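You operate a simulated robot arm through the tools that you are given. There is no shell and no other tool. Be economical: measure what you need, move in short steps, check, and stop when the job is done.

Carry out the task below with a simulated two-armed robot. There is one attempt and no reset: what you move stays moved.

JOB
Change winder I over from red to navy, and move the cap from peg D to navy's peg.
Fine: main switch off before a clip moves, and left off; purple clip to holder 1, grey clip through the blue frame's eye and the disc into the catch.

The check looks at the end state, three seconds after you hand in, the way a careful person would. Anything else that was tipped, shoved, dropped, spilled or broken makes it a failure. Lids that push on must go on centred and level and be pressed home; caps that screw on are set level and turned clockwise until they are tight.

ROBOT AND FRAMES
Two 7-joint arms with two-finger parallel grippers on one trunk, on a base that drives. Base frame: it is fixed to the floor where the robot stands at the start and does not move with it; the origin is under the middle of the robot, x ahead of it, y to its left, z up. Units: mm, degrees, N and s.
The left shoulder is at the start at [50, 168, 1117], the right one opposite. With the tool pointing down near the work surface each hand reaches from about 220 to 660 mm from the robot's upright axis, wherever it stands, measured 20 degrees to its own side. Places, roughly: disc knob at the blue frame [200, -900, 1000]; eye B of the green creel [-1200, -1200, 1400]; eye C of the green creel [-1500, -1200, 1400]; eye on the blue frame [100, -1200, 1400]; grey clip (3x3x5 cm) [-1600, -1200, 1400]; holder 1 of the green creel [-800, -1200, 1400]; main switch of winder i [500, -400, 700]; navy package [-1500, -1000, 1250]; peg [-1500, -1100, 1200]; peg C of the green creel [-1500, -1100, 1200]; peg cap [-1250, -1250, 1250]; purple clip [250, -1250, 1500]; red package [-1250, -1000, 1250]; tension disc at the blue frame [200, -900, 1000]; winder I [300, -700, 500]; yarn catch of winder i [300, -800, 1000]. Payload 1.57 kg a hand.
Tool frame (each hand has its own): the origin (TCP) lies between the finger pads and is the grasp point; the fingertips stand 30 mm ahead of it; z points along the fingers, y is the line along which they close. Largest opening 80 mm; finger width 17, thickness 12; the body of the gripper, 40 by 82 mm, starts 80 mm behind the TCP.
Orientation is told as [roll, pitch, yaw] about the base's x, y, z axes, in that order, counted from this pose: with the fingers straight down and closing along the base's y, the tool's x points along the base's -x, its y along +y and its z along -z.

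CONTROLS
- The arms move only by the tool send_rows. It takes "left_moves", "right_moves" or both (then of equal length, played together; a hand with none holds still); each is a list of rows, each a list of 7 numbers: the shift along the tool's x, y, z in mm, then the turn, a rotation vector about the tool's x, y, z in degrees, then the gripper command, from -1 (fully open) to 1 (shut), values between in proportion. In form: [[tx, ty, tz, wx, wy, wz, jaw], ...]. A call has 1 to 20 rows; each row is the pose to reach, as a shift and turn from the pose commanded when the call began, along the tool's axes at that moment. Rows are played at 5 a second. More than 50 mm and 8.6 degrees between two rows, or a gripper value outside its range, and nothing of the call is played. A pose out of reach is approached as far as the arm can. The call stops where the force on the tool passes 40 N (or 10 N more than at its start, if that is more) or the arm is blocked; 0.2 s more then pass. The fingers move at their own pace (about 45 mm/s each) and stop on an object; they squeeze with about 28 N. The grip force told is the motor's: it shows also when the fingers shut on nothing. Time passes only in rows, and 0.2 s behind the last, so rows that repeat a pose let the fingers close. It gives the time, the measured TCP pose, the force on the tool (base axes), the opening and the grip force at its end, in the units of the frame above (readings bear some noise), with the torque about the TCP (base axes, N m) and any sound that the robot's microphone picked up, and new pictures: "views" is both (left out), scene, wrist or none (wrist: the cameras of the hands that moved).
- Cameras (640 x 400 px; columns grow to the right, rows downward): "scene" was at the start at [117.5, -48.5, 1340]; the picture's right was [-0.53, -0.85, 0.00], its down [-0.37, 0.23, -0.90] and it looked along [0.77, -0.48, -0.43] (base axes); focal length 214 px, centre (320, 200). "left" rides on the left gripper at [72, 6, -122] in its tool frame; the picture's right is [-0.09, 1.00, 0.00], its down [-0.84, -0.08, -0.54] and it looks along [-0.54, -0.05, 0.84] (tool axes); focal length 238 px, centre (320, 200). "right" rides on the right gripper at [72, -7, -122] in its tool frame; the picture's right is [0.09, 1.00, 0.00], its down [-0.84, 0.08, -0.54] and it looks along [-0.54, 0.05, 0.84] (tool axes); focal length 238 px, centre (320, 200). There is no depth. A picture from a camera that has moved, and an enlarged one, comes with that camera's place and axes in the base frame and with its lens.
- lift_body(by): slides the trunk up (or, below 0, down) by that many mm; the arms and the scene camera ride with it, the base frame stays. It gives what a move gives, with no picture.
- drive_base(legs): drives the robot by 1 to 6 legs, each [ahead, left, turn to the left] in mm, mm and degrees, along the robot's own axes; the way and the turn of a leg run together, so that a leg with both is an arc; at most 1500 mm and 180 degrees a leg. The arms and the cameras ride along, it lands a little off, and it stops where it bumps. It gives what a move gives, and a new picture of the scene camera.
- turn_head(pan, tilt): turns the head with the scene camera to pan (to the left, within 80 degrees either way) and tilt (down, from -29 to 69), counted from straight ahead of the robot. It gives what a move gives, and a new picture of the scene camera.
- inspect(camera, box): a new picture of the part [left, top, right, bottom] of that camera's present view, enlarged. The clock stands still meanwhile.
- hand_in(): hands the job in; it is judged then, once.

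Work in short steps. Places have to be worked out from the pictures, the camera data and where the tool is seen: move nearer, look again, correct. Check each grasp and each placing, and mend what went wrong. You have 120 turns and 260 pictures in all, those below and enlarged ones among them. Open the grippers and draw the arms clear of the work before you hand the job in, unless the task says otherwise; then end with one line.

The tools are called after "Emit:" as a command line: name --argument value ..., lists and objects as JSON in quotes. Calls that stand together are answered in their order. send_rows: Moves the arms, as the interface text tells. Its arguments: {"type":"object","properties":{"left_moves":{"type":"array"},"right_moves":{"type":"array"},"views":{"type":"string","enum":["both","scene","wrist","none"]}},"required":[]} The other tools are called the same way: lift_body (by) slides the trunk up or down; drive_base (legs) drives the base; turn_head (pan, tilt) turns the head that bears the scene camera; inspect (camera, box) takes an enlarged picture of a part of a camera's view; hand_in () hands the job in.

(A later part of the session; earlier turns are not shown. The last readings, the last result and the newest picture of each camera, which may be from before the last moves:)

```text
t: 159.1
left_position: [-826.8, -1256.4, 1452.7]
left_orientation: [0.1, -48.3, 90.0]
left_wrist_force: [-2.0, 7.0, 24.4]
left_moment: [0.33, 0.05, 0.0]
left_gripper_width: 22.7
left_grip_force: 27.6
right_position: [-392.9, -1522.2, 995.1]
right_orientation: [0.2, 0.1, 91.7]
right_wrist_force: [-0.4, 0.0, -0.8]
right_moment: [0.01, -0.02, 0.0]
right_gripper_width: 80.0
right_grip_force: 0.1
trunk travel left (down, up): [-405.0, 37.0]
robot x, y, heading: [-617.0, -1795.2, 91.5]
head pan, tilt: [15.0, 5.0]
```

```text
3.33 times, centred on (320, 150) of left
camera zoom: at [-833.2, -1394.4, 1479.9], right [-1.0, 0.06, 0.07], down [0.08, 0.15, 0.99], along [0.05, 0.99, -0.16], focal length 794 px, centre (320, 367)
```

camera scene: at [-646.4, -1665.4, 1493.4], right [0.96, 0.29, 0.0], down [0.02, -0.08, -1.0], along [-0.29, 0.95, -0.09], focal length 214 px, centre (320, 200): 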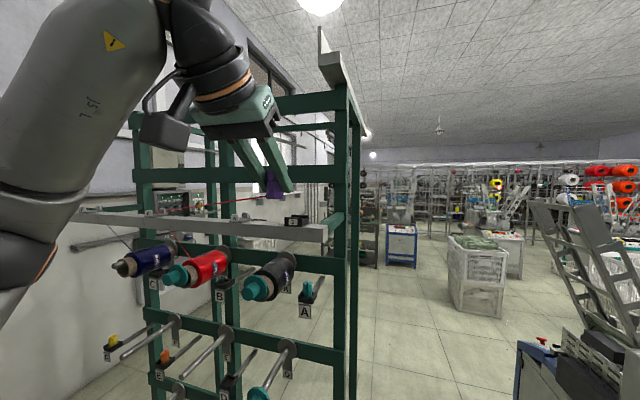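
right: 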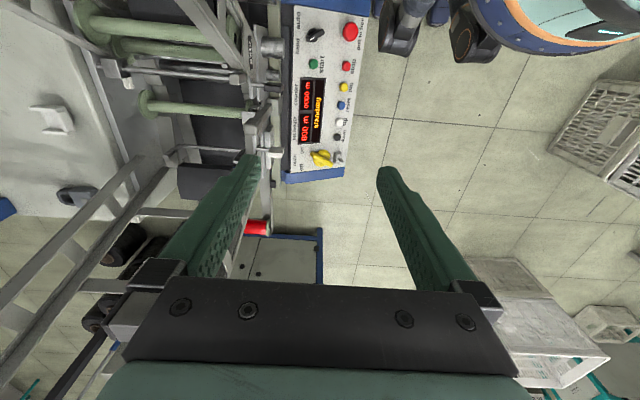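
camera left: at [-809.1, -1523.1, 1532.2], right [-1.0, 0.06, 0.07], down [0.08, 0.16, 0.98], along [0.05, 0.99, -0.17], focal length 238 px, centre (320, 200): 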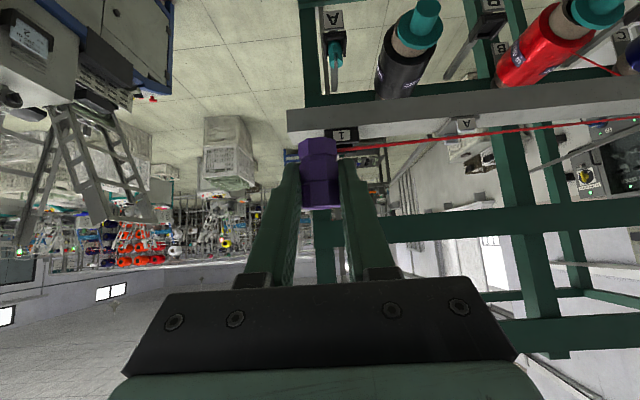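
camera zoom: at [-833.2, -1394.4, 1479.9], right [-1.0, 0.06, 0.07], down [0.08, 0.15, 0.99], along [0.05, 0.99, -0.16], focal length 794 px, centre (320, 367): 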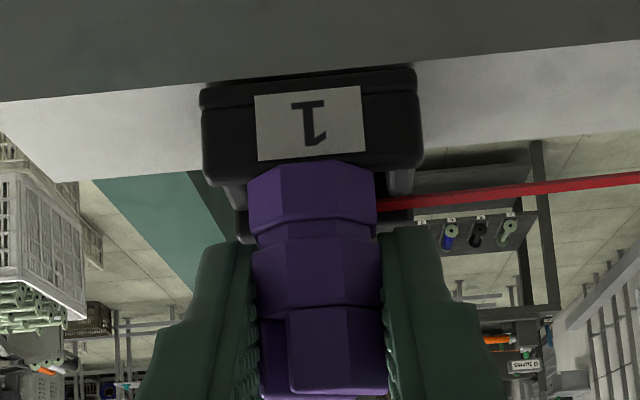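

The clip's front edge rests on the front wall (24 N). I raise 6 mm, shift +6 mm in y, and lower again.

Emit:
send_rows --left_moves '[[-6, 0, -5, 0, 0, 0, 1], [-10, 0, 0.4, 0, 0, 0, 1], [-7.5, 0, 2.5, 0, 0, 0, 1], [-5.3, 0, 4.5, 0, 0, 0, 1], [-5.3, 0, 4.5, 0, 0, 0, 1]]' --views "none"

Emit:
inspect --camera "scene" --box '[270, 190, 350, 240]'

```text
t: 160.3
left_position: [-827.0, -1249.1, 1450.4]
left_orientation: [0.3, -48.0, 89.9]
left_wrist_force: [0.4, 2.5, 12.2]
left_moment: [0.03, -0.02, -0.01]
left_gripper_width: 22.6
left_grip_force: 27.9
right_position: [-393.6, -1522.5, 995.7]
right_orientation: [0.2, 0.1, 91.6]
right_wrist_force: [0.3, 0.2, 0.8]
right_moment: [-0.03, 0.0, 0.0]
right_gripper_width: 79.8
right_grip_force: 0.0
trunk travel left (down, up): [-405.0, 37.0]
robot x, y, heading: [-617.2, -1793.7, 91.9]
head pan, tilt: [15.0, 5.0]
```

```text
8.00 times, centred on (310, 215) of scene
camera zoom: at [-645.9, -1666.2, 1493.6], right [0.96, 0.29, 0.0], down [0.02, -0.08, -1.0], along [-0.29, 0.95, -0.09], focal length 1716 px, centre (400, 80)
```

zoom: 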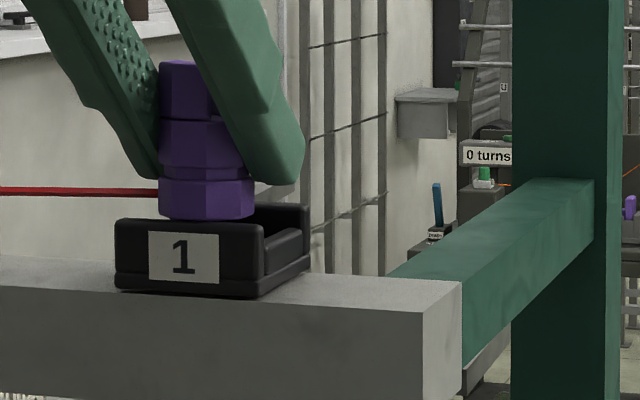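

Still touching at 12 N. I look closer at the contact.

Emit:
inspect --camera "scene" --box '[282, 204, 314, 230]'

Emit:
inspect --camera "left" --box '[280, 105, 360, 165]'

```text
15.38 times, centred on (298, 217) of scene
camera zoom: at [-645.9, -1666.2, 1493.6], right [0.96, 0.29, 0.0], down [0.02, -0.08, -1.0], along [-0.29, 0.95, -0.09], focal length 3300 px, centre (658, -62)
```

zoom: 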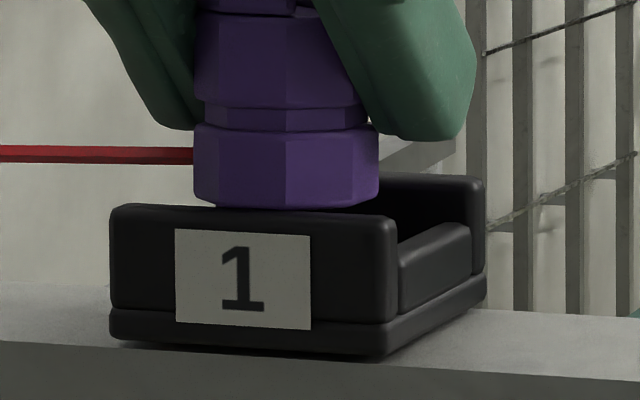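

```text
6.67 times, centred on (320, 135) of left
camera zoom: at [-834.0, -1386.6, 1480.5], right [-1.0, 0.06, 0.07], down [0.08, 0.16, 0.98], along [0.05, 0.99, -0.16], focal length 1589 px, centre (320, 633)
```

zoom: 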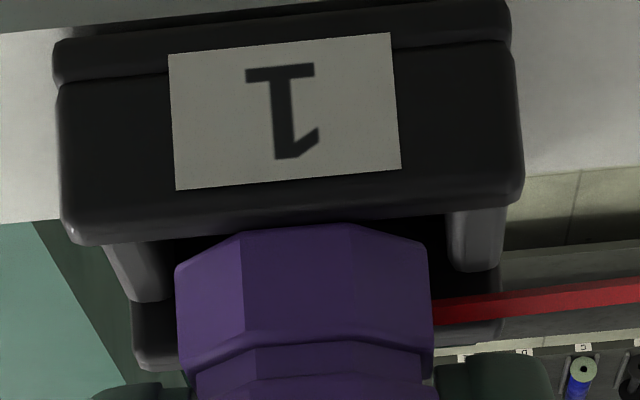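

In both views the clip's front edge still coincides with the wall's outer top edge, so it needs ~6 mm more +y. Raise 4, shift, lower.

Emit:
send_rows --left_moves '[[-3, 0.5, -2.7, 0, 0, 0, 1], [-7.3, 0.5, 2.1, 0, 0, 0, 1], [-5.8, 0.5, 3.4, 0, 0, 0, 1], [-4.4, 0.5, 4.8, 0, 0, 0, 1], [-2.9, 0.5, 6.2, 0, 0, 0, 1], [-2.9, 0.5, 6.2, 0, 0, 0, 1]]' --views "none"

Emit:
inspect --camera "scene" --box '[282, 204, 314, 230]'

Emit:
inspect --camera "left" --box '[280, 105, 360, 165]'

```text
t: 161.7
left_position: [-829.3, -1240.5, 1446.4]
left_orientation: [0.3, -47.7, 89.8]
left_wrist_force: [-0.9, 0.6, 0.0]
left_moment: [0.0, -0.01, -0.01]
left_gripper_width: 22.4
left_grip_force: 28.2
right_position: [-392.5, -1522.1, 995.2]
right_orientation: [0.1, 0.1, 91.5]
right_wrist_force: [0.1, 0.0, 0.9]
right_moment: [-0.03, 0.01, 0.0]
right_gripper_width: 79.9
right_grip_force: 0.1
trunk travel left (down, up): [-405.0, 37.0]
robot x, y, heading: [-616.1, -1790.7, 91.6]
head pan, tilt: [15.0, 5.0]
```

```text
15.38 times, centred on (298, 217) of scene
camera zoom: at [-646.6, -1665.3, 1493.4], right [0.96, 0.29, 0.0], down [0.03, -0.08, -1.0], along [-0.29, 0.95, -0.09], focal length 3300 px, centre (658, -62)
```

zoom: 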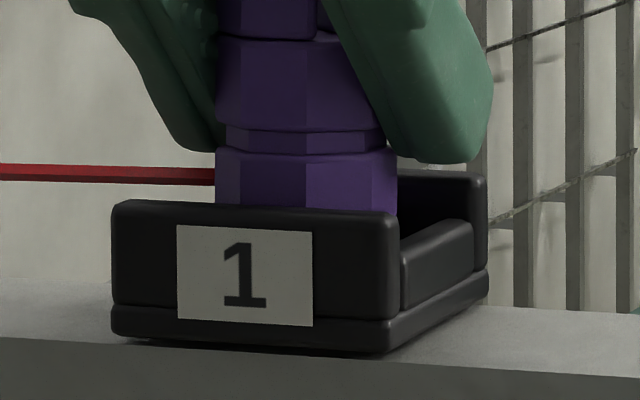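

```text
6.67 times, centred on (320, 135) of left
camera zoom: at [-834.4, -1378.7, 1476.3], right [-1.0, 0.06, 0.07], down [0.08, 0.16, 0.98], along [0.05, 0.98, -0.17], focal length 1589 px, centre (320, 633)
```

zoom: 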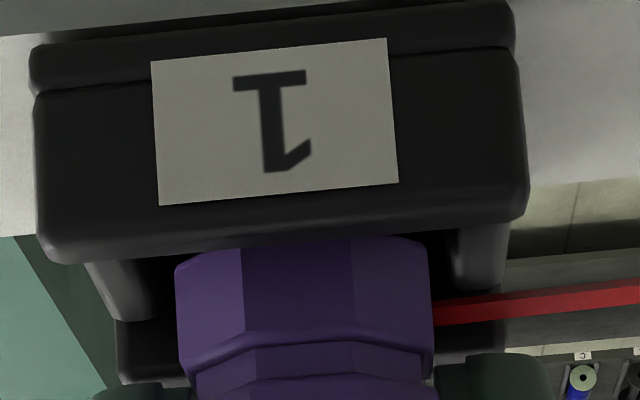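

It's inside the walls now with no contact force. Lower further in 2 mm steps.

Emit:
send_rows --left_moves '[[1.5, 0, 1.3, 0, 0, 0, 1], [3, 0, 2.7, 0, 0, 0, 1], [4.4, 0, 4, 0, 0, 0, 1], [5.9, 0, 5.4, 0, 0, 0, 1], [5.9, 0, 5.4, 0, 0, 0, 1]]' --views "none"

Emit:
inspect --camera "scene" --box '[274, 194, 322, 230]'

```text
t: 162.9
left_position: [-827.7, -1241.5, 1441.1]
left_orientation: [0.2, -47.9, 90.1]
left_wrist_force: [0.2, 1.6, 5.9]
left_moment: [0.16, -0.08, 0.02]
left_gripper_width: 22.4
left_grip_force: 27.8
right_position: [-393.6, -1522.1, 994.5]
right_orientation: [0.0, 0.1, 91.6]
right_wrist_force: [0.3, -0.5, 0.1]
right_moment: [0.01, -0.03, -0.02]
right_gripper_width: 79.9
right_grip_force: 0.0
trunk travel left (down, up): [-405.0, 37.0]
robot x, y, heading: [-616.8, -1796.2, 91.9]
head pan, tilt: [15.0, 5.0]
```

```text
11.11 times, centred on (298, 212) of scene
camera zoom: at [-646.5, -1665.7, 1493.5], right [0.96, 0.29, 0.0], down [0.03, -0.08, -1.0], along [-0.29, 0.95, -0.09], focal length 2383 px, centre (564, 67)
```

zoom: 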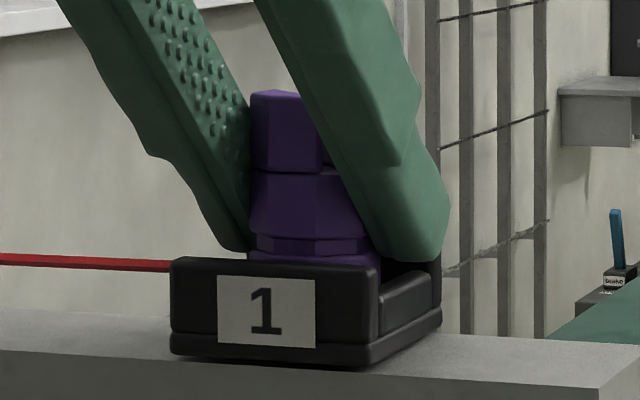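

The base ring is nearly all the way in (6 N contact). I open the fingers and let it seat.

Emit:
send_rows --left_moves '[[0, 0, 0, 0, 0, 0, 0.3], [0, 0, 0, 0, 0, 0, 0.2], [0, 0, 0, 0, 0, 0, 0.1], [0, 0, 0, 0, 0, 0, 0.1]]' --views "none"

Emit:
inspect --camera "scene" --box '[274, 194, 322, 230]'

```text
t: 163.9
left_position: [-829.5, -1241.2, 1440.2]
left_orientation: [0.1, -47.9, 90.2]
left_wrist_force: [-7.5, 2.7, 13.0]
left_moment: [0.29, 0.0, 0.34]
left_gripper_width: 29.1
left_grip_force: 0.0
right_position: [-394.6, -1521.6, 996.1]
right_orientation: [0.0, 0.1, 91.6]
right_wrist_force: [-0.8, -0.1, 0.0]
right_moment: [-0.01, -0.02, 0.0]
right_gripper_width: 80.0
right_grip_force: 0.1
trunk travel left (down, up): [-405.0, 37.0]
robot x, y, heading: [-617.9, -1794.6, 91.7]
head pan, tilt: [15.0, 5.0]
```

```text
11.11 times, centred on (298, 212) of scene
camera zoom: at [-648.0, -1666.2, 1493.5], right [0.96, 0.29, 0.0], down [0.03, -0.08, -1.0], along [-0.29, 0.95, -0.09], focal length 2383 px, centre (564, 67)
```

zoom: 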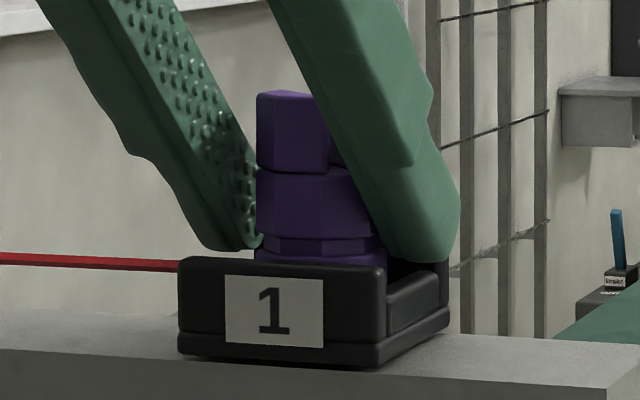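

Fingers are off the clip; a fingertip rests on the holder, so I lift first, opening a bit more as I go.

Emit:
send_rows --left_moves '[[-3, 0, -2.7, 0, 0, 0, 0.1], [-7, 0, -6.5, 0, 0, 0, 0], [-15, 0, -14, 0, 0, 0, -0.05], [-26, 0, -24, 0, 0, 0, -0.05], [-40, 0, -36, 0, 0, 0, -0.05], [-40, 0, -70, 0, 0, 0, -0.05]]' --views "none"

Emit:
inspect --camera "scene" --box '[274, 194, 322, 230]'

Emit:
inspect --camera "left" --box '[260, 50, 380, 140]'

```text
t: 165.3
left_position: [-830.0, -1267.3, 1518.9]
left_orientation: [0.3, -47.8, 89.9]
left_wrist_force: [-0.1, -0.8, 0.5]
left_moment: [0.0, -0.02, -0.03]
left_gripper_width: 42.0
left_grip_force: 0.1
right_position: [-392.4, -1522.1, 995.1]
right_orientation: [0.1, 0.1, 91.6]
right_wrist_force: [-0.2, 0.4, 1.0]
right_moment: [0.01, 0.0, 0.0]
right_gripper_width: 80.1
right_grip_force: 0.1
trunk travel left (down, up): [-405.0, 37.0]
robot x, y, heading: [-620.5, -1793.5, 91.6]
head pan, tilt: [15.0, 5.0]
```

```text
11.11 times, centred on (298, 212) of scene
camera zoom: at [-646.5, -1666.5, 1493.5], right [0.96, 0.29, 0.0], down [0.02, -0.08, -1.0], along [-0.29, 0.95, -0.09], focal length 2383 px, centre (564, 67)
```

zoom: 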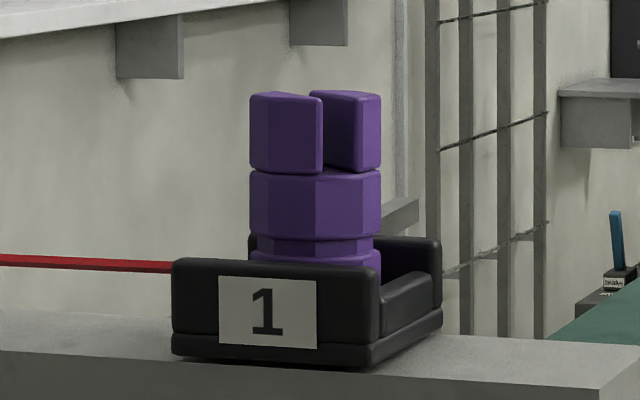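

```text
4.44 times, centred on (320, 95) of left
camera zoom: at [-835.6, -1405.6, 1548.8], right [-1.0, 0.06, 0.07], down [0.08, 0.16, 0.98], along [0.05, 0.99, -0.17], focal length 1059 px, centre (320, 667)
```

zoom: 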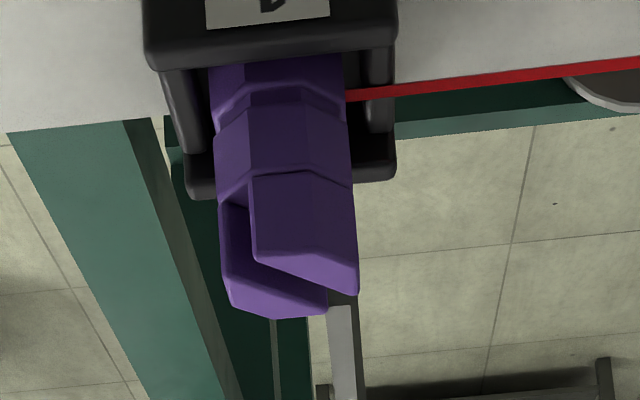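

The purple clip stands upright, seated in holder 1 with its yarn. Next the cap: peg D's cap is at about (-952, -1235, 905), peg C's end at about (-1465, -1235, 1220). I retract, lower the trunk, and shift left.

Emit:
send_rows --left_moves '[[25, 0, -28, 0, 0, 0, -0.5], [51, 0, -56, 0, 0, 0, -0.5], [76, 0, -84, 0, 0, 0, -0.5], [101, 0, -111, 0, 0, 0, -0.5]]' --views "none"

Emit:
lift_body --by -300

Emit:
drive_base --legs '[[0, 200, -1.6]]'

Emit:
turn_head --pan 10 --tilt 25

```text
t: 166.3
left_position: [-826.4, -1415.3, 1518.7]
left_orientation: [0.3, -47.8, 90.0]
left_wrist_force: [-0.6, 0.0, 0.1]
left_moment: [-0.01, 0.01, -0.02]
left_gripper_width: 60.2
left_grip_force: 0.0
right_position: [-393.0, -1522.5, 994.3]
right_orientation: [0.0, 0.1, 91.6]
right_wrist_force: [0.0, 0.7, -0.4]
right_moment: [0.02, 0.01, 0.02]
right_gripper_width: 80.0
right_grip_force: 0.0
trunk travel left (down, up): [-405.0, 37.0]
robot x, y, heading: [-617.8, -1797.0, 91.9]
head pan, tilt: [15.0, 5.0]
```

```text
t: 169.3
left_position: [-825.1, -1414.5, 1219.6]
left_orientation: [0.3, -47.7, 89.9]
left_wrist_force: [-0.1, -0.5, -0.3]
left_moment: [0.01, -0.01, 0.0]
left_gripper_width: 59.8
left_grip_force: 0.1
right_position: [-394.1, -1521.7, 694.7]
right_orientation: [0.1, 0.0, 91.6]
right_wrist_force: [0.8, 0.6, 0.4]
right_moment: [0.01, -0.02, 0.0]
right_gripper_width: 80.1
right_grip_force: 0.2
trunk travel left (down, up): [-105.0, 337.0]
robot x, y, heading: [-622.1, -1793.2, 91.7]
head pan, tilt: [15.0, 5.0]
```

```text
t: 171.6
left_position: [-1007.5, -1410.3, 1218.9]
left_orientation: [0.2, -47.7, 88.4]
left_wrist_force: [-0.4, 0.9, 0.1]
left_moment: [0.01, 0.02, 0.03]
left_gripper_width: 60.1
left_grip_force: 0.1
right_position: [-579.0, -1531.3, 696.3]
right_orientation: [0.1, 0.1, 90.1]
right_wrist_force: [0.8, -0.2, -0.1]
right_moment: [0.03, 0.01, 0.0]
right_gripper_width: 80.1
right_grip_force: 0.1
trunk travel left (down, up): [-105.0, 337.0]
robot x, y, heading: [-811.6, -1798.0, 90.2]
head pan, tilt: [15.0, 5.0]
camera scene: at [-836.1, -1667.7, 1193.4], right [0.97, 0.26, 0.0], down [0.02, -0.08, -1.0], along [-0.26, 0.96, -0.09], focal length 214 px, centre (320, 200)
```

scene: 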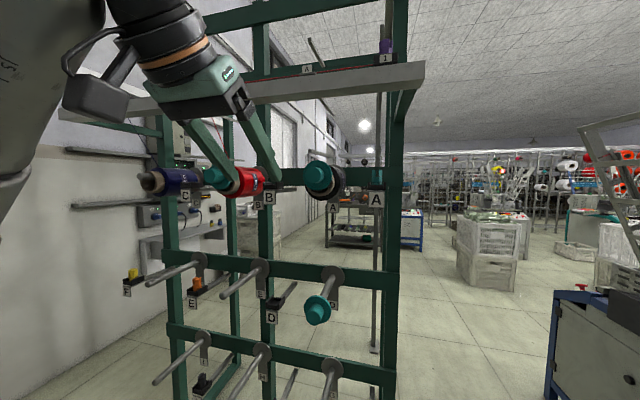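

```text
t: 172.4
left_position: [-1007.3, -1412.9, 1220.9]
left_orientation: [0.3, -47.7, 88.4]
left_wrist_force: [-0.1, 0.6, 0.9]
left_moment: [0.02, -0.05, 0.01]
left_gripper_width: 60.0
left_grip_force: 0.0
right_position: [-579.6, -1530.1, 694.1]
right_orientation: [0.1, 0.1, 90.1]
right_wrist_force: [0.5, -0.2, 0.5]
right_moment: [-0.02, -0.01, 0.0]
right_gripper_width: 80.1
right_grip_force: 0.1
trunk travel left (down, up): [-105.0, 337.0]
robot x, y, heading: [-811.6, -1794.9, 89.9]
head pan, tilt: [10.0, 25.0]
camera scene: at [-828.3, -1665.7, 1161.0], right [0.98, 0.18, 0.0], down [0.07, -0.42, -0.91], along [-0.16, 0.89, -0.42], focal length 214 px, centre (320, 200)
```

scene: 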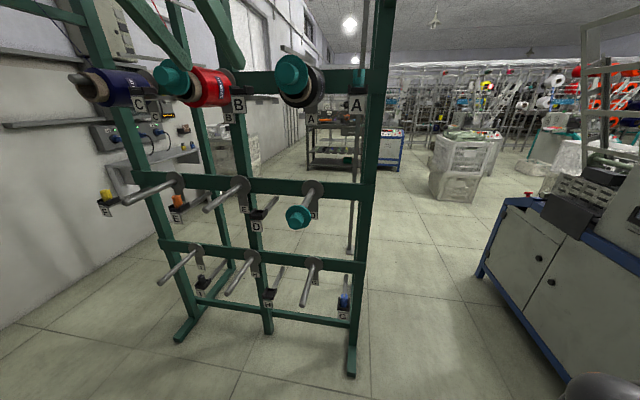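

Zoom to verify peg labels and the cap's shape.

Emit:
inspect --camera "scene" --box '[220, 165, 350, 246]'

Emit:
inspect --camera "scene" --box '[60, 50, 220, 150]'

```text
4.92 times, centred on (285, 206) of scene
camera zoom: at [-828.3, -1665.7, 1161.0], right [0.98, 0.18, 0.0], down [0.07, -0.42, -0.91], along [-0.16, 0.89, -0.42], focal length 1056 px, centre (492, 173)
```

zoom: 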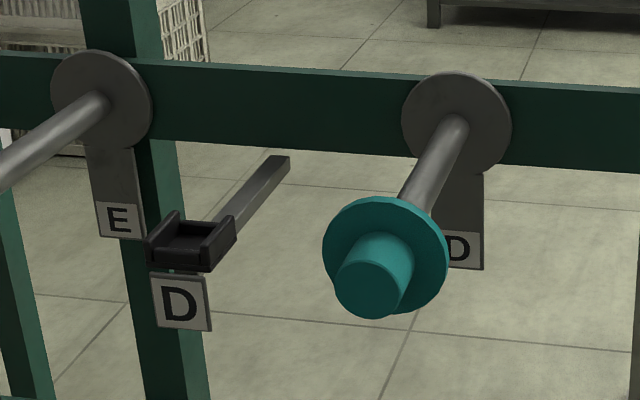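

```text
4.00 times, centred on (140, 100) of scene
camera zoom: at [-828.3, -1665.7, 1161.0], right [0.98, 0.18, 0.0], down [0.07, -0.42, -0.91], along [-0.16, 0.89, -0.42], focal length 858 px, centre (1040, 600)
```

zoom: 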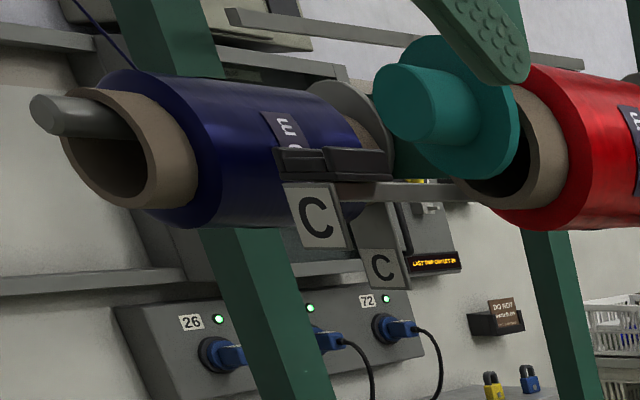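

Peg D is confirmed; pegs are horizontal along y. The cap's stub (≈35 mm dia) ends at y≈-1257, flange ≈-1228, axis (-961, z 904). I bring the left hand horizontal in front of it.

Emit:
send_rows --left_moves '[[23, -6, 33, 0, -5.3, 0, -0.4], [46, -11, 67, 0, -10.6, 0, -0.4], [69, -17, 100, 0, -15.9, 0, -0.4], [92, -22, 134, 0, -21.2, 0, -0.4], [115, -28, 167, 0, -26.5, 0, -0.4], [138, -33, 201, 0, -31.8, 0, -0.4], [161, -39, 234, 0, -37, 0, -0.4], [185, -44, 268, 0, -42.3, 0, -0.4], [185, -44, 268, 0, -42.3, 0, -0.4]]' --views "both"

```text
t: 174.4
left_position: [-950.8, -1339.3, 909.9]
left_orientation: [48.7, -90.0, 40.1]
left_wrist_force: [0.1, 0.8, 0.3]
left_moment: [0.03, 0.0, -0.09]
left_gripper_width: 55.9
left_grip_force: 0.0
left hand out of reach, approached as far as the arm can: row 6, 7, 8, 9
right_position: [-579.8, -1530.9, 693.9]
right_orientation: [0.1, 0.1, 90.1]
right_wrist_force: [-0.2, 0.5, 0.7]
right_moment: [0.0, -0.03, -0.02]
right_gripper_width: 80.0
right_grip_force: 0.1
trunk travel left (down, up): [-105.0, 337.0]
robot x, y, heading: [-810.7, -1796.1, 89.9]
head pan, tilt: [10.0, 25.0]
camera scene: at [-828.2, -1665.0, 1160.7], right [0.98, 0.18, 0.0], down [0.07, -0.42, -0.91], along [-0.16, 0.89, -0.42], focal length 214 px, centre (320, 200)
camera left: at [-959.0, -1460.9, 838.5], right [-1.0, 0.02, 0.09], down [0.07, -0.54, 0.84], along [0.07, 0.84, 0.54], focal length 238 px, centre (320, 200)
```

scene: 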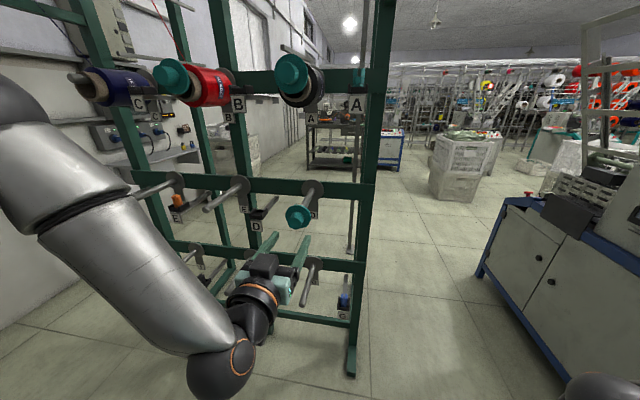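
left: 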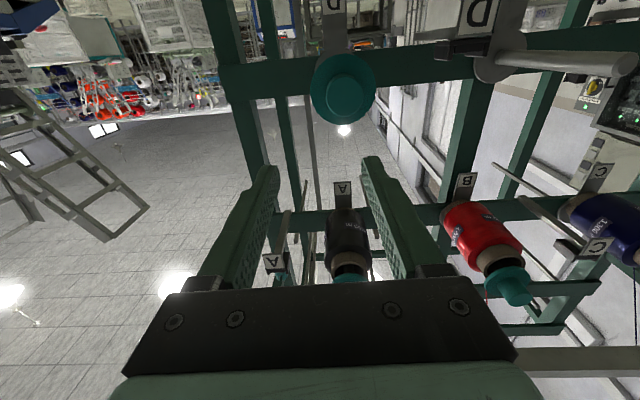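

Triangulating with both cameras: stub end at (-974, -1216, 875), flange ≈-1185. I lower the trunk 50 and drive 50 ahead to ease the arm.

Emit:
lift_body --by -50

Emit:
drive_base --legs '[[50, 0, 0]]'

Emit:
send_rows --left_moves '[[-8, 12, 0, 0, 0, 0, -0.4], [-15, 23, 0, 0, 0, 0, -0.4], [-15, 23, 0, 0, 0, 0, -0.4]]' --views "wrist"

Emit:
inspect --camera "scene" --box '[240, 150, 360, 240]'

```text
t: 175.4
left_position: [-950.4, -1340.4, 859.1]
left_orientation: [65.9, -89.8, 23.0]
left_wrist_force: [0.1, -0.4, 0.6]
left_moment: [-0.02, -0.01, 0.0]
left_gripper_width: 55.6
left_grip_force: 0.1
right_position: [-579.3, -1530.3, 644.6]
right_orientation: [0.1, 0.1, 90.1]
right_wrist_force: [0.3, 0.3, -0.1]
right_moment: [-0.01, -0.02, 0.03]
right_gripper_width: 79.7
right_grip_force: 0.1
trunk travel left (down, up): [-55.0, 387.0]
robot x, y, heading: [-807.6, -1796.5, 90.1]
head pan, tilt: [10.0, 25.0]
```

```text
t: 176.3
left_position: [-951.3, -1289.7, 859.2]
left_orientation: [63.5, -89.8, 25.5]
left_wrist_force: [0.3, 0.8, 0.4]
left_moment: [-0.01, -0.03, 0.0]
left_gripper_width: 56.1
left_grip_force: 0.0
right_position: [-579.4, -1480.0, 646.3]
right_orientation: [0.1, 0.0, 90.1]
right_wrist_force: [0.3, -0.9, 0.2]
right_moment: [0.02, 0.03, -0.03]
right_gripper_width: 79.9
right_grip_force: 0.0
trunk travel left (down, up): [-55.0, 387.0]
robot x, y, heading: [-810.1, -1748.8, 90.2]
head pan, tilt: [10.0, 25.0]
camera scene: at [-828.6, -1615.4, 1110.9], right [0.98, 0.18, 0.0], down [0.07, -0.42, -0.91], along [-0.16, 0.89, -0.42], focal length 214 px, centre (320, 200)
```

scene: 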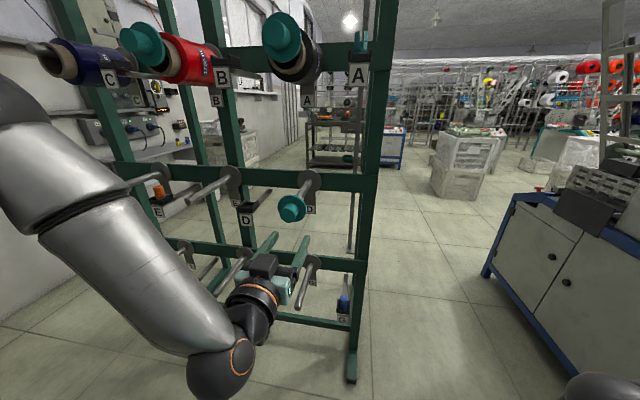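

```text
t: 177.1
left_position: [-961.9, -1284.1, 879.4]
left_orientation: [38.1, -89.6, 51.2]
left_wrist_force: [-0.8, -0.1, -0.3]
left_moment: [-0.01, 0.04, 0.03]
left_gripper_width: 56.1
left_grip_force: 0.0
left hand out of reach, approached as far as the arm can: row 1, 2, 3
right_position: [-579.1, -1480.0, 645.2]
right_orientation: [0.1, 0.1, 90.1]
right_wrist_force: [0.7, 0.7, 0.0]
right_moment: [0.01, 0.02, -0.01]
right_gripper_width: 79.8
right_grip_force: 0.0
trunk travel left (down, up): [-55.0, 387.0]
robot x, y, heading: [-813.0, -1744.7, 90.2]
head pan, tilt: [10.0, 25.0]
camera left: at [-970.8, -1405.3, 809.0], right [-1.0, 0.01, 0.1], down [0.07, -0.54, 0.84], along [0.06, 0.84, 0.54], focal length 238 px, centre (320, 200)
```

left: 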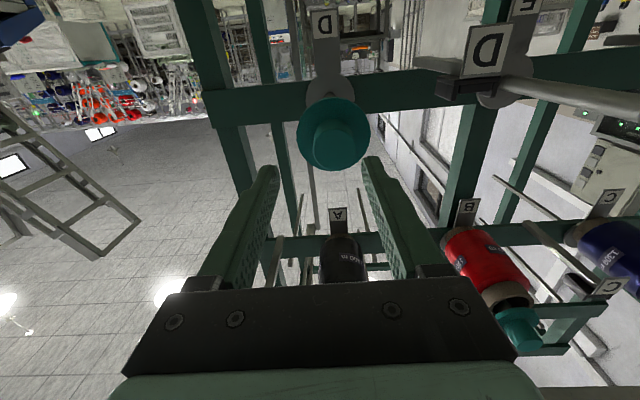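

```text
4.44 times, centred on (300, 195) of scene
camera zoom: at [-828.6, -1615.4, 1110.9], right [0.98, 0.18, 0.0], down [0.07, -0.42, -0.91], along [-0.16, 0.89, -0.42], focal length 953 px, centre (409, 222)
```

zoom: 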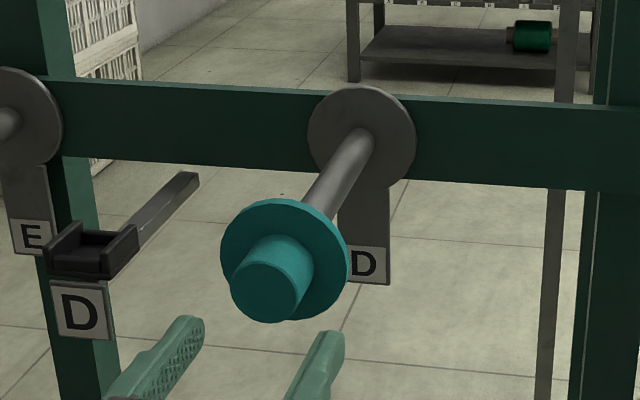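

Stub axis is at x≈-981, z≈876. The arm is too folded rather than too stretched, so I back off 130 mm and extend the hand instead.

Emit:
drive_base --legs '[[-130, 0, 0]]'

Emit:
send_rows --left_moves '[[0, 6, 35, 0, 0, 0, -0.4], [1, 12, 70, 0, 0, 0, -0.4], [2, 19, 105, 0, 0, 0, -0.4], [2, 19, 135, 0, 0, 0, -0.4], [2, 19, 135, 0, 0, 0, -0.4]]' --views "wrist"

Emit:
inspect --camera "scene" --box '[240, 130, 360, 220]'

```text
t: 178.4
left_position: [-962.0, -1408.2, 878.5]
left_orientation: [38.4, -89.7, 50.7]
left_wrist_force: [-0.4, 0.5, 0.2]
left_moment: [-0.01, -0.04, 0.0]
left_gripper_width: 56.2
left_grip_force: 0.2
right_position: [-580.6, -1605.5, 644.4]
right_orientation: [0.1, 0.1, 90.1]
right_wrist_force: [-0.3, -0.9, 0.1]
right_moment: [-0.03, -0.03, 0.05]
right_gripper_width: 80.0
right_grip_force: 0.0
trunk travel left (down, up): [-55.0, 387.0]
robot x, y, heading: [-816.2, -1869.1, 90.0]
head pan, tilt: [10.0, 25.0]
camera scene: at [-828.0, -1740.3, 1110.9], right [0.98, 0.18, 0.0], down [0.07, -0.42, -0.91], along [-0.16, 0.89, -0.42], focal length 214 px, centre (320, 200)
```

scene: 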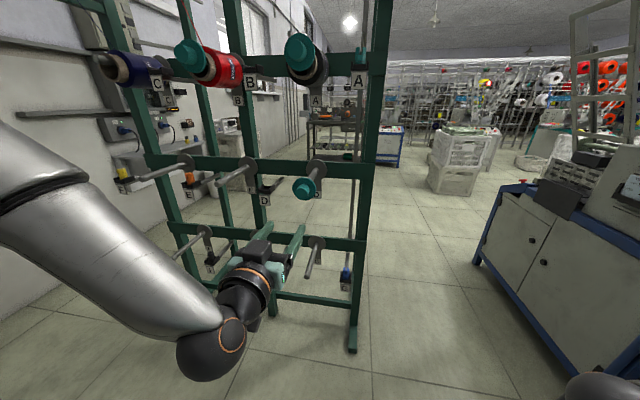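

```text
t: 179.6
left_position: [-952.5, -1277.6, 898.3]
left_orientation: [14.3, -89.0, 75.6]
left_wrist_force: [0.5, 0.0, -0.4]
left_moment: [-0.01, -0.04, 0.01]
left_gripper_width: 56.1
left_grip_force: 0.0
left hand out of reach, approached as far as the arm can: row 1, 2, 3, 4, 5
right_position: [-577.1, -1604.7, 645.1]
right_orientation: [0.1, 0.0, 90.0]
right_wrist_force: [0.5, 0.1, -0.1]
right_moment: [0.02, -0.02, 0.01]
right_gripper_width: 79.8
right_grip_force: 0.0
trunk travel left (down, up): [-55.0, 387.0]
robot x, y, heading: [-809.0, -1869.1, 90.2]
head pan, tilt: [10.0, 25.0]
camera left: at [-958.9, -1400.2, 830.0], right [-1.0, 0.0, 0.1], down [0.08, -0.53, 0.85], along [0.05, 0.85, 0.52], focal length 238 px, centre (320, 200)
```

left: 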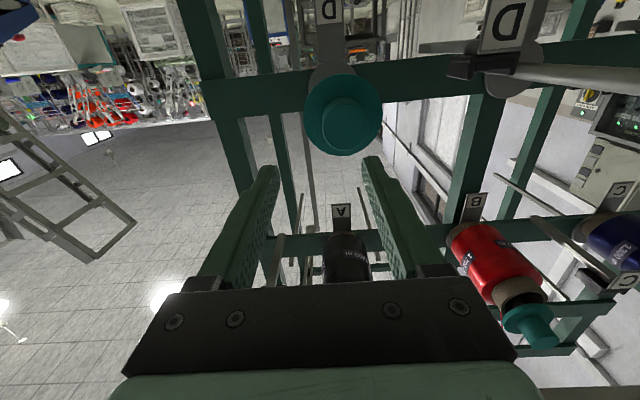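

```text
4.44 times, centred on (300, 175) of scene
camera zoom: at [-828.0, -1740.3, 1110.9], right [0.98, 0.18, 0.0], down [0.07, -0.42, -0.91], along [-0.16, 0.89, -0.42], focal length 953 px, centre (409, 311)
```

zoom: 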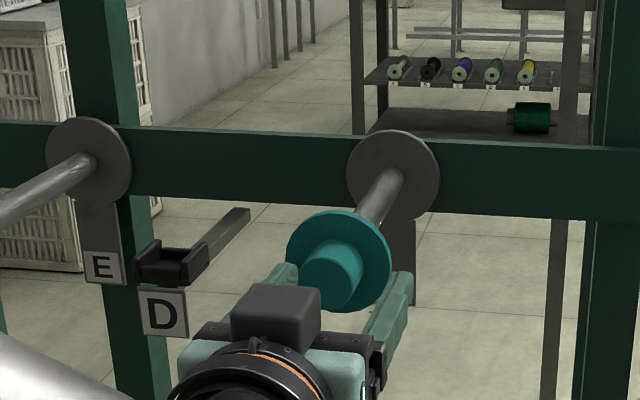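

The wrist is limited because the forearm is strongly bent. I back off another 160 mm so the arm straightens, then extend.

Emit:
drive_base --legs '[[-160, 0, 0]]'

Emit:
send_rows --left_moves '[[3, 5, 35, 0, 0, 0, -0.4], [6, 10, 70, 0, 0, 0, -0.4], [10, 15, 105, 0, 0, 0, -0.4], [14, 20, 135, 0, 0, 0, -0.4], [17, 25, 160, 0, 0, 0, -0.4], [20, 28, 170, 0, 0, 0, -0.4], [20, 28, 170, 0, 0, 0, -0.4]]' --views "wrist"

```text
t: 181.0
left_position: [-952.5, -1445.6, 899.4]
left_orientation: [12.6, -89.0, 77.4]
left_wrist_force: [-0.6, -0.4, 0.2]
left_moment: [-0.02, -0.01, 0.01]
left_gripper_width: 56.2
left_grip_force: 0.1
right_position: [-578.6, -1772.3, 645.2]
right_orientation: [0.1, 0.1, 90.2]
right_wrist_force: [0.3, -0.6, 0.5]
right_moment: [0.02, 0.03, 0.0]
right_gripper_width: 80.1
right_grip_force: 0.0
trunk travel left (down, up): [-55.0, 387.0]
robot x, y, heading: [-812.0, -2038.4, 90.6]
head pan, tilt: [10.0, 25.0]
camera scene: at [-827.8, -1907.5, 1110.9], right [0.98, 0.18, 0.0], down [0.08, -0.42, -0.91], along [-0.16, 0.89, -0.42], focal length 214 px, centre (320, 200)
```

scene: 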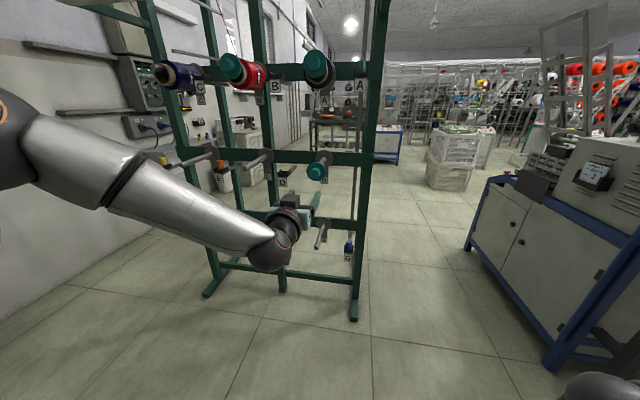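

```text
t: 182.6
left_position: [-955.7, -1350.7, 900.1]
left_orientation: [9.4, -88.5, 81.2]
left_wrist_force: [-0.1, -1.0, -0.2]
left_moment: [0.02, -0.02, 0.01]
left_gripper_width: 55.9
left_grip_force: 0.1
left hand out of reach, approached as far as the arm can: row 1, 2, 3, 4, 5, 6, 7
right_position: [-579.5, -1771.6, 645.1]
right_orientation: [0.1, 0.1, 90.3]
right_wrist_force: [0.5, -0.1, -0.3]
right_moment: [0.0, 0.04, 0.01]
right_gripper_width: 79.9
right_grip_force: 0.0
trunk travel left (down, up): [-55.0, 387.0]
robot x, y, heading: [-811.4, -2039.5, 90.2]
head pan, tilt: [10.0, 25.0]
camera left: at [-961.7, -1473.8, 832.2], right [-1.0, -0.01, 0.1], down [0.09, -0.52, 0.85], along [0.04, 0.85, 0.52], focal length 238 px, centre (320, 200)
```

left: 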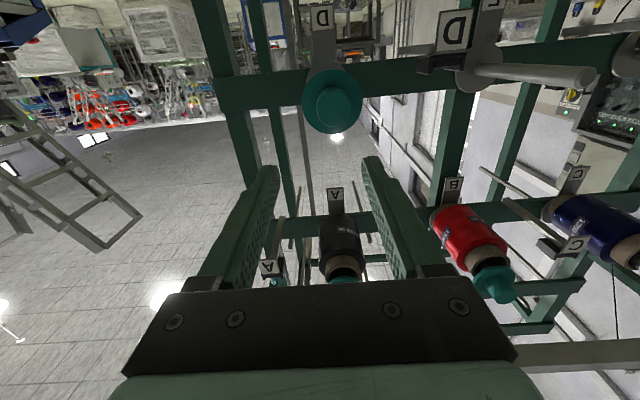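

The limit is the wrist with a fully level hand this low. I'll tilt the fingers ~35° down (fine for gripping the stub's sides), retract, then drive ahead.

Emit:
send_rows --left_moves '[[-4, 3, -23, 0, 5, 0, -0.4], [-8, 7, -46, 0, 10, 0, -0.4], [-12, 10, -69, 0, 15, 0, -0.4], [-16, 13, -92, 0, 20, 0, -0.4], [-20, 17, -115, 0, 25, 0, -0.4], [-24, 20, -138, 0, 30, 0, -0.4], [-28, 23, -160, 0, 35, 0, -0.4], [-28, 23, -160, 0, 35, 0, -0.4]]' --views "none"

Emit:
drive_base --legs '[[210, 0, 0]]'

Emit:
inspect --camera "left" --box '[200, 0, 440, 200]'

```text
t: 184.4
left_position: [-980.9, -1506.1, 933.6]
left_orientation: [0.4, -54.0, 89.9]
left_wrist_force: [0.0, 0.3, 0.1]
left_moment: [0.03, -0.02, 0.0]
left_gripper_width: 56.0
left_grip_force: 0.1
right_position: [-579.3, -1772.4, 645.9]
right_orientation: [0.2, 0.1, 90.1]
right_wrist_force: [-0.6, -0.2, -0.3]
right_moment: [-0.02, -0.02, 0.03]
right_gripper_width: 80.1
right_grip_force: 0.0
trunk travel left (down, up): [-55.0, 387.0]
robot x, y, heading: [-808.4, -2037.1, 90.1]
head pan, tilt: [10.0, 25.0]
```

```text
t: 186.1
left_position: [-978.7, -1291.6, 933.0]
left_orientation: [0.4, -53.9, 89.5]
left_wrist_force: [1.2, 0.2, 0.6]
left_moment: [0.06, 0.03, -0.02]
left_gripper_width: 56.1
left_grip_force: 0.0
right_position: [-578.6, -1560.4, 646.2]
right_orientation: [0.1, 0.1, 89.8]
right_wrist_force: [0.8, 0.1, 0.0]
right_moment: [0.02, 0.01, -0.03]
right_gripper_width: 80.0
right_grip_force: 0.1
trunk travel left (down, up): [-55.0, 387.0]
robot x, y, heading: [-809.8, -1824.4, 90.0]
head pan, tilt: [10.0, 25.0]
camera scene: at [-827.5, -1693.9, 1110.9], right [0.98, 0.17, 0.0], down [0.07, -0.42, -0.91], along [-0.16, 0.89, -0.42], focal length 214 px, centre (320, 200)
```

scene: 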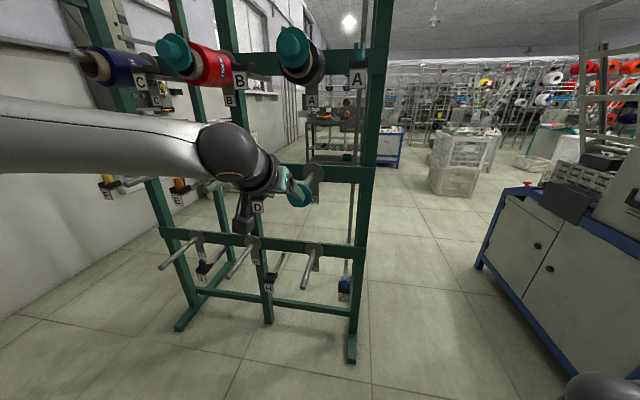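

```text
2.00 times, centred on (320, 100) of left
camera zoom: at [-984.9, -1432.1, 947.6], right [-1.0, 0.06, 0.08], down [0.08, 0.05, 1.0], along [0.05, 1.0, -0.06], focal length 477 px, centre (320, 400)
```

zoom: 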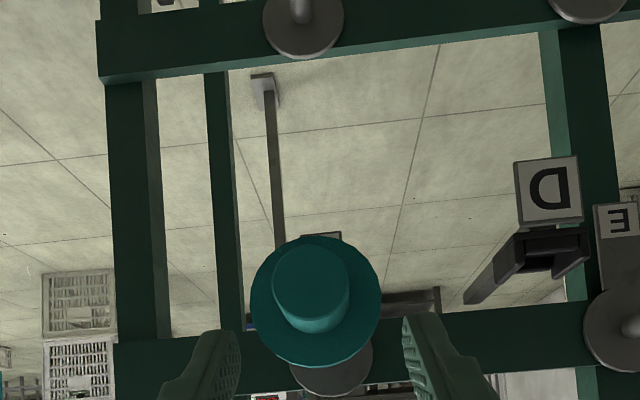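

Clean view: stub end at ≈(-974, -1218, 880), flange ≈-1185. I advance to the grasp, fingertips stopping just short of the flange.

Emit:
send_rows --left_moves '[[-6, -5, 25, 0, 0, 0, -0.4], [-6, -5, 50, 0, 0, 0, -0.4], [-6, -5, 70, 0, 0, 0, -0.4], [-6, -5, 83, 0, 0, 0, -0.4], [-6, -5, 83, 0, 0, 0, -0.4]]' --views "none"

Emit:
inspect --camera "left" --box '[240, 60, 400, 200]'

Emit:
inspect --camera "scene" --box '[220, 130, 340, 220]'

```text
t: 187.3
left_position: [-972.4, -1219.5, 888.8]
left_orientation: [0.4, -54.0, 89.5]
left_wrist_force: [-0.6, -0.1, -0.5]
left_moment: [0.0, 0.0, -0.04]
left_gripper_width: 56.1
left_grip_force: 0.0
right_position: [-578.1, -1559.6, 644.9]
right_orientation: [0.1, 0.2, 89.8]
right_wrist_force: [0.0, 0.5, 0.9]
right_moment: [-0.02, -0.01, 0.03]
right_gripper_width: 80.1
right_grip_force: 0.1
trunk travel left (down, up): [-55.0, 387.0]
robot x, y, heading: [-813.2, -1824.5, 90.2]
head pan, tilt: [10.0, 25.0]
```

```text
2.86 times, centred on (320, 130) of left
camera zoom: at [-979.1, -1359.4, 903.4], right [-1.0, 0.06, 0.08], down [0.08, 0.05, 1.0], along [0.05, 1.0, -0.06], focal length 681 px, centre (320, 400)
```

zoom: 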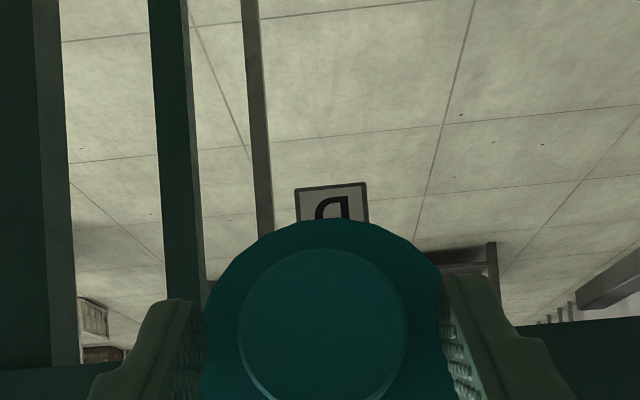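

```text
4.44 times, centred on (280, 175) of scene
camera zoom: at [-827.5, -1693.9, 1110.9], right [0.98, 0.17, 0.0], down [0.07, -0.42, -0.91], along [-0.16, 0.89, -0.42], focal length 953 px, centre (498, 311)
```

zoom: 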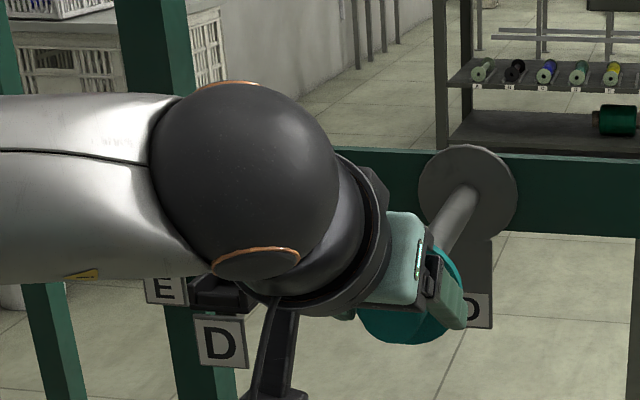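

Stub is centred between the fingers. I close.

Emit:
send_rows --left_moves '[[0, 0, 0, 0, 0, 0, 0], [0, 0, 0, 0, 0, 0, 0.5], [0, 0, 0, 0, 0, 0, 1], [0, 0, 0, 0, 0, 0, 1]]' --views "none"

Emit:
send_rows --left_moves '[[6, 0, -8, 0, 0, 0, 1], [12, 0, -16, 0, 0, 0, 1], [18, 0, -24, 0, 0, 0, 1], [24, 0, -32, 0, 0, 0, 1], [35, 0, -49, 0, 0, 0, 1], [47, 0, -65, 0, 0, 0, 1], [59, 0, -81, 0, 0, 0, 1]]' --views "both"

```text
t: 188.3
left_position: [-972.5, -1219.2, 890.5]
left_orientation: [0.3, -54.0, 89.6]
left_wrist_force: [-3.1, 0.6, -0.5]
left_moment: [-0.01, 0.05, 0.11]
left_gripper_width: 35.0
left_grip_force: 27.8
right_position: [-578.2, -1558.9, 645.0]
right_orientation: [0.0, 0.2, 89.9]
right_wrist_force: [0.2, -0.1, -0.3]
right_moment: [0.0, 0.0, -0.02]
right_gripper_width: 80.1
right_grip_force: 0.0
trunk travel left (down, up): [-55.0, 387.0]
robot x, y, heading: [-808.2, -1820.9, 90.0]
head pan, tilt: [10.0, 25.0]
```

```text
t: 189.9
left_position: [-974.0, -1319.5, 889.0]
left_orientation: [0.4, -54.0, 89.4]
left_wrist_force: [-0.3, -0.2, -0.5]
left_moment: [-0.03, -0.01, 0.02]
left_gripper_width: 34.8
left_grip_force: 27.9
right_position: [-578.7, -1560.0, 645.1]
right_orientation: [0.1, 0.1, 89.9]
right_wrist_force: [0.0, 0.5, 0.2]
right_moment: [0.01, 0.01, 0.02]
right_gripper_width: 79.7
right_grip_force: 0.1
trunk travel left (down, up): [-55.0, 387.0]
robot x, y, heading: [-811.2, -1822.6, 90.0]
head pan, tilt: [10.0, 25.0]
camera scene: at [-827.5, -1693.8, 1110.9], right [0.98, 0.17, 0.0], down [0.07, -0.42, -0.91], along [-0.16, 0.89, -0.42], focal length 214 px, centre (320, 200)
camera left: at [-980.2, -1459.6, 903.3], right [-1.0, 0.06, 0.08], down [0.08, 0.05, 1.0], along [0.05, 1.0, -0.06], focal length 238 px, centre (320, 200)
```

scene: 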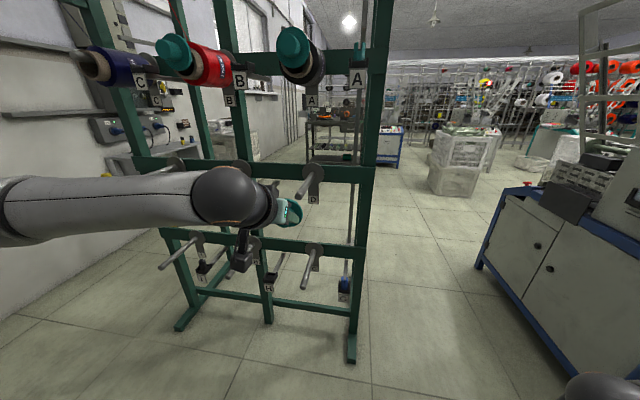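
left: 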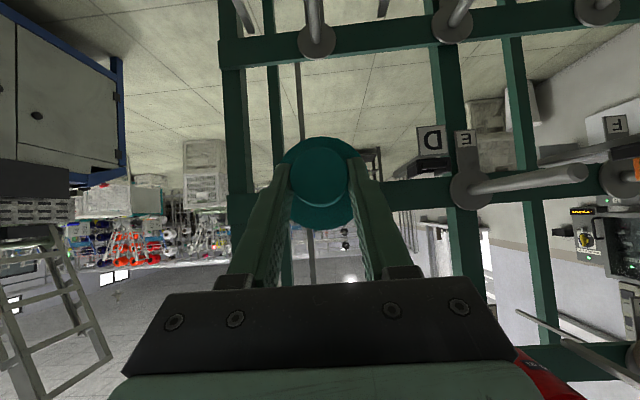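

The cap is off and held (34.8 mm). Peg C's tip is at about (-1500, -1205, 1207). I raise the trunk, back off slightly and drive left 530 mm.

Emit:
lift_body --by 320

Emit:
drive_base --legs '[[-60, 0, 0], [0, 530, 0]]'

Emit:
turn_head --pan 15 --tilt 10

Emit:
inspect --camera "left" --box '[160, 0, 480, 200]'

```text
t: 193.0
left_position: [-973.1, -1319.3, 1209.1]
left_orientation: [0.5, -54.0, 89.5]
left_wrist_force: [0.7, -0.6, 0.1]
left_moment: [0.0, -0.02, 0.0]
left_gripper_width: 34.8
left_grip_force: 28.0
right_position: [-577.8, -1560.6, 964.7]
right_orientation: [0.1, 0.1, 89.9]
right_wrist_force: [0.5, -0.2, -0.6]
right_moment: [0.01, 0.01, -0.01]
right_gripper_width: 79.9
right_grip_force: 0.0
trunk travel left (down, up): [-375.0, 67.0]
robot x, y, heading: [-814.8, -1822.8, 89.7]
head pan, tilt: [10.0, 25.0]
```

```text
t: 198.8
left_position: [-1505.5, -1377.0, 1209.2]
left_orientation: [0.3, -54.0, 89.5]
left_wrist_force: [-0.5, 0.6, -0.3]
left_moment: [-0.02, -0.03, 0.01]
left_gripper_width: 34.7
left_grip_force: 28.0
right_position: [-1110.5, -1619.1, 965.2]
right_orientation: [0.1, 0.0, 89.8]
right_wrist_force: [0.0, 0.1, -0.6]
right_moment: [0.03, 0.02, 0.03]
right_gripper_width: 79.9
right_grip_force: 0.0
trunk travel left (down, up): [-375.0, 67.0]
robot x, y, heading: [-1343.2, -1884.6, 89.7]
head pan, tilt: [10.0, 25.0]
camera scene: at [-1361.0, -1752.8, 1430.9], right [0.99, 0.17, 0.0], down [0.07, -0.42, -0.91], along [-0.15, 0.89, -0.42], focal length 214 px, centre (320, 200)
```

scene: 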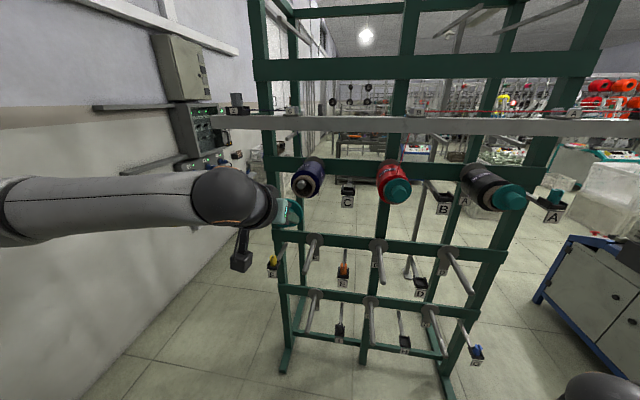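

```text
t: 199.6
left_position: [-1505.4, -1377.4, 1209.7]
left_orientation: [0.4, -54.0, 89.4]
left_wrist_force: [0.6, 0.1, -0.1]
left_moment: [0.01, -0.03, -0.01]
left_gripper_width: 35.1
left_grip_force: 28.1
right_position: [-1111.2, -1619.0, 965.2]
right_orientation: [0.1, 0.2, 89.9]
right_wrist_force: [-0.4, 0.5, 0.1]
right_moment: [-0.01, -0.01, -0.03]
right_gripper_width: 79.8
right_grip_force: 0.0
trunk travel left (down, up): [-375.0, 67.0]
robot x, y, heading: [-1348.0, -1885.4, 89.7]
head pan, tilt: [15.0, 10.0]
camera scene: at [-1368.9, -1753.7, 1455.2], right [0.97, 0.26, 0.0], down [0.04, -0.17, -0.98], along [-0.25, 0.95, -0.17], focal length 214 px, centre (320, 200)
```

scene: 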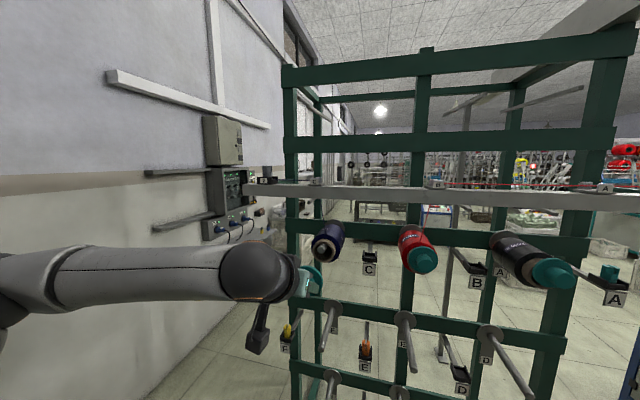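

```text
2.00 times, centred on (320, 100) of left
camera zoom: at [-1513.0, -1518.0, 1223.2], right [-1.0, 0.06, 0.08], down [0.08, 0.05, 1.0], along [0.06, 1.0, -0.06], focal length 477 px, centre (320, 400)
```

zoom: 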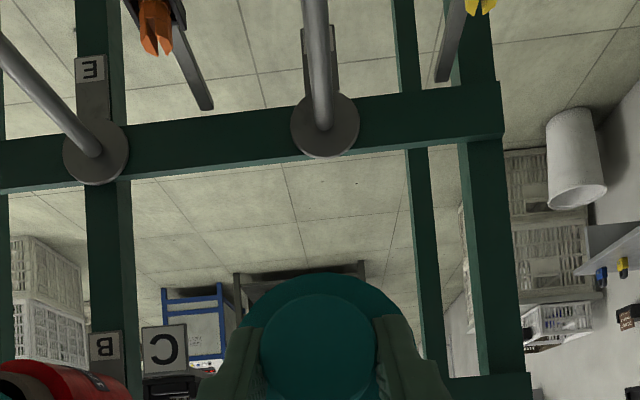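

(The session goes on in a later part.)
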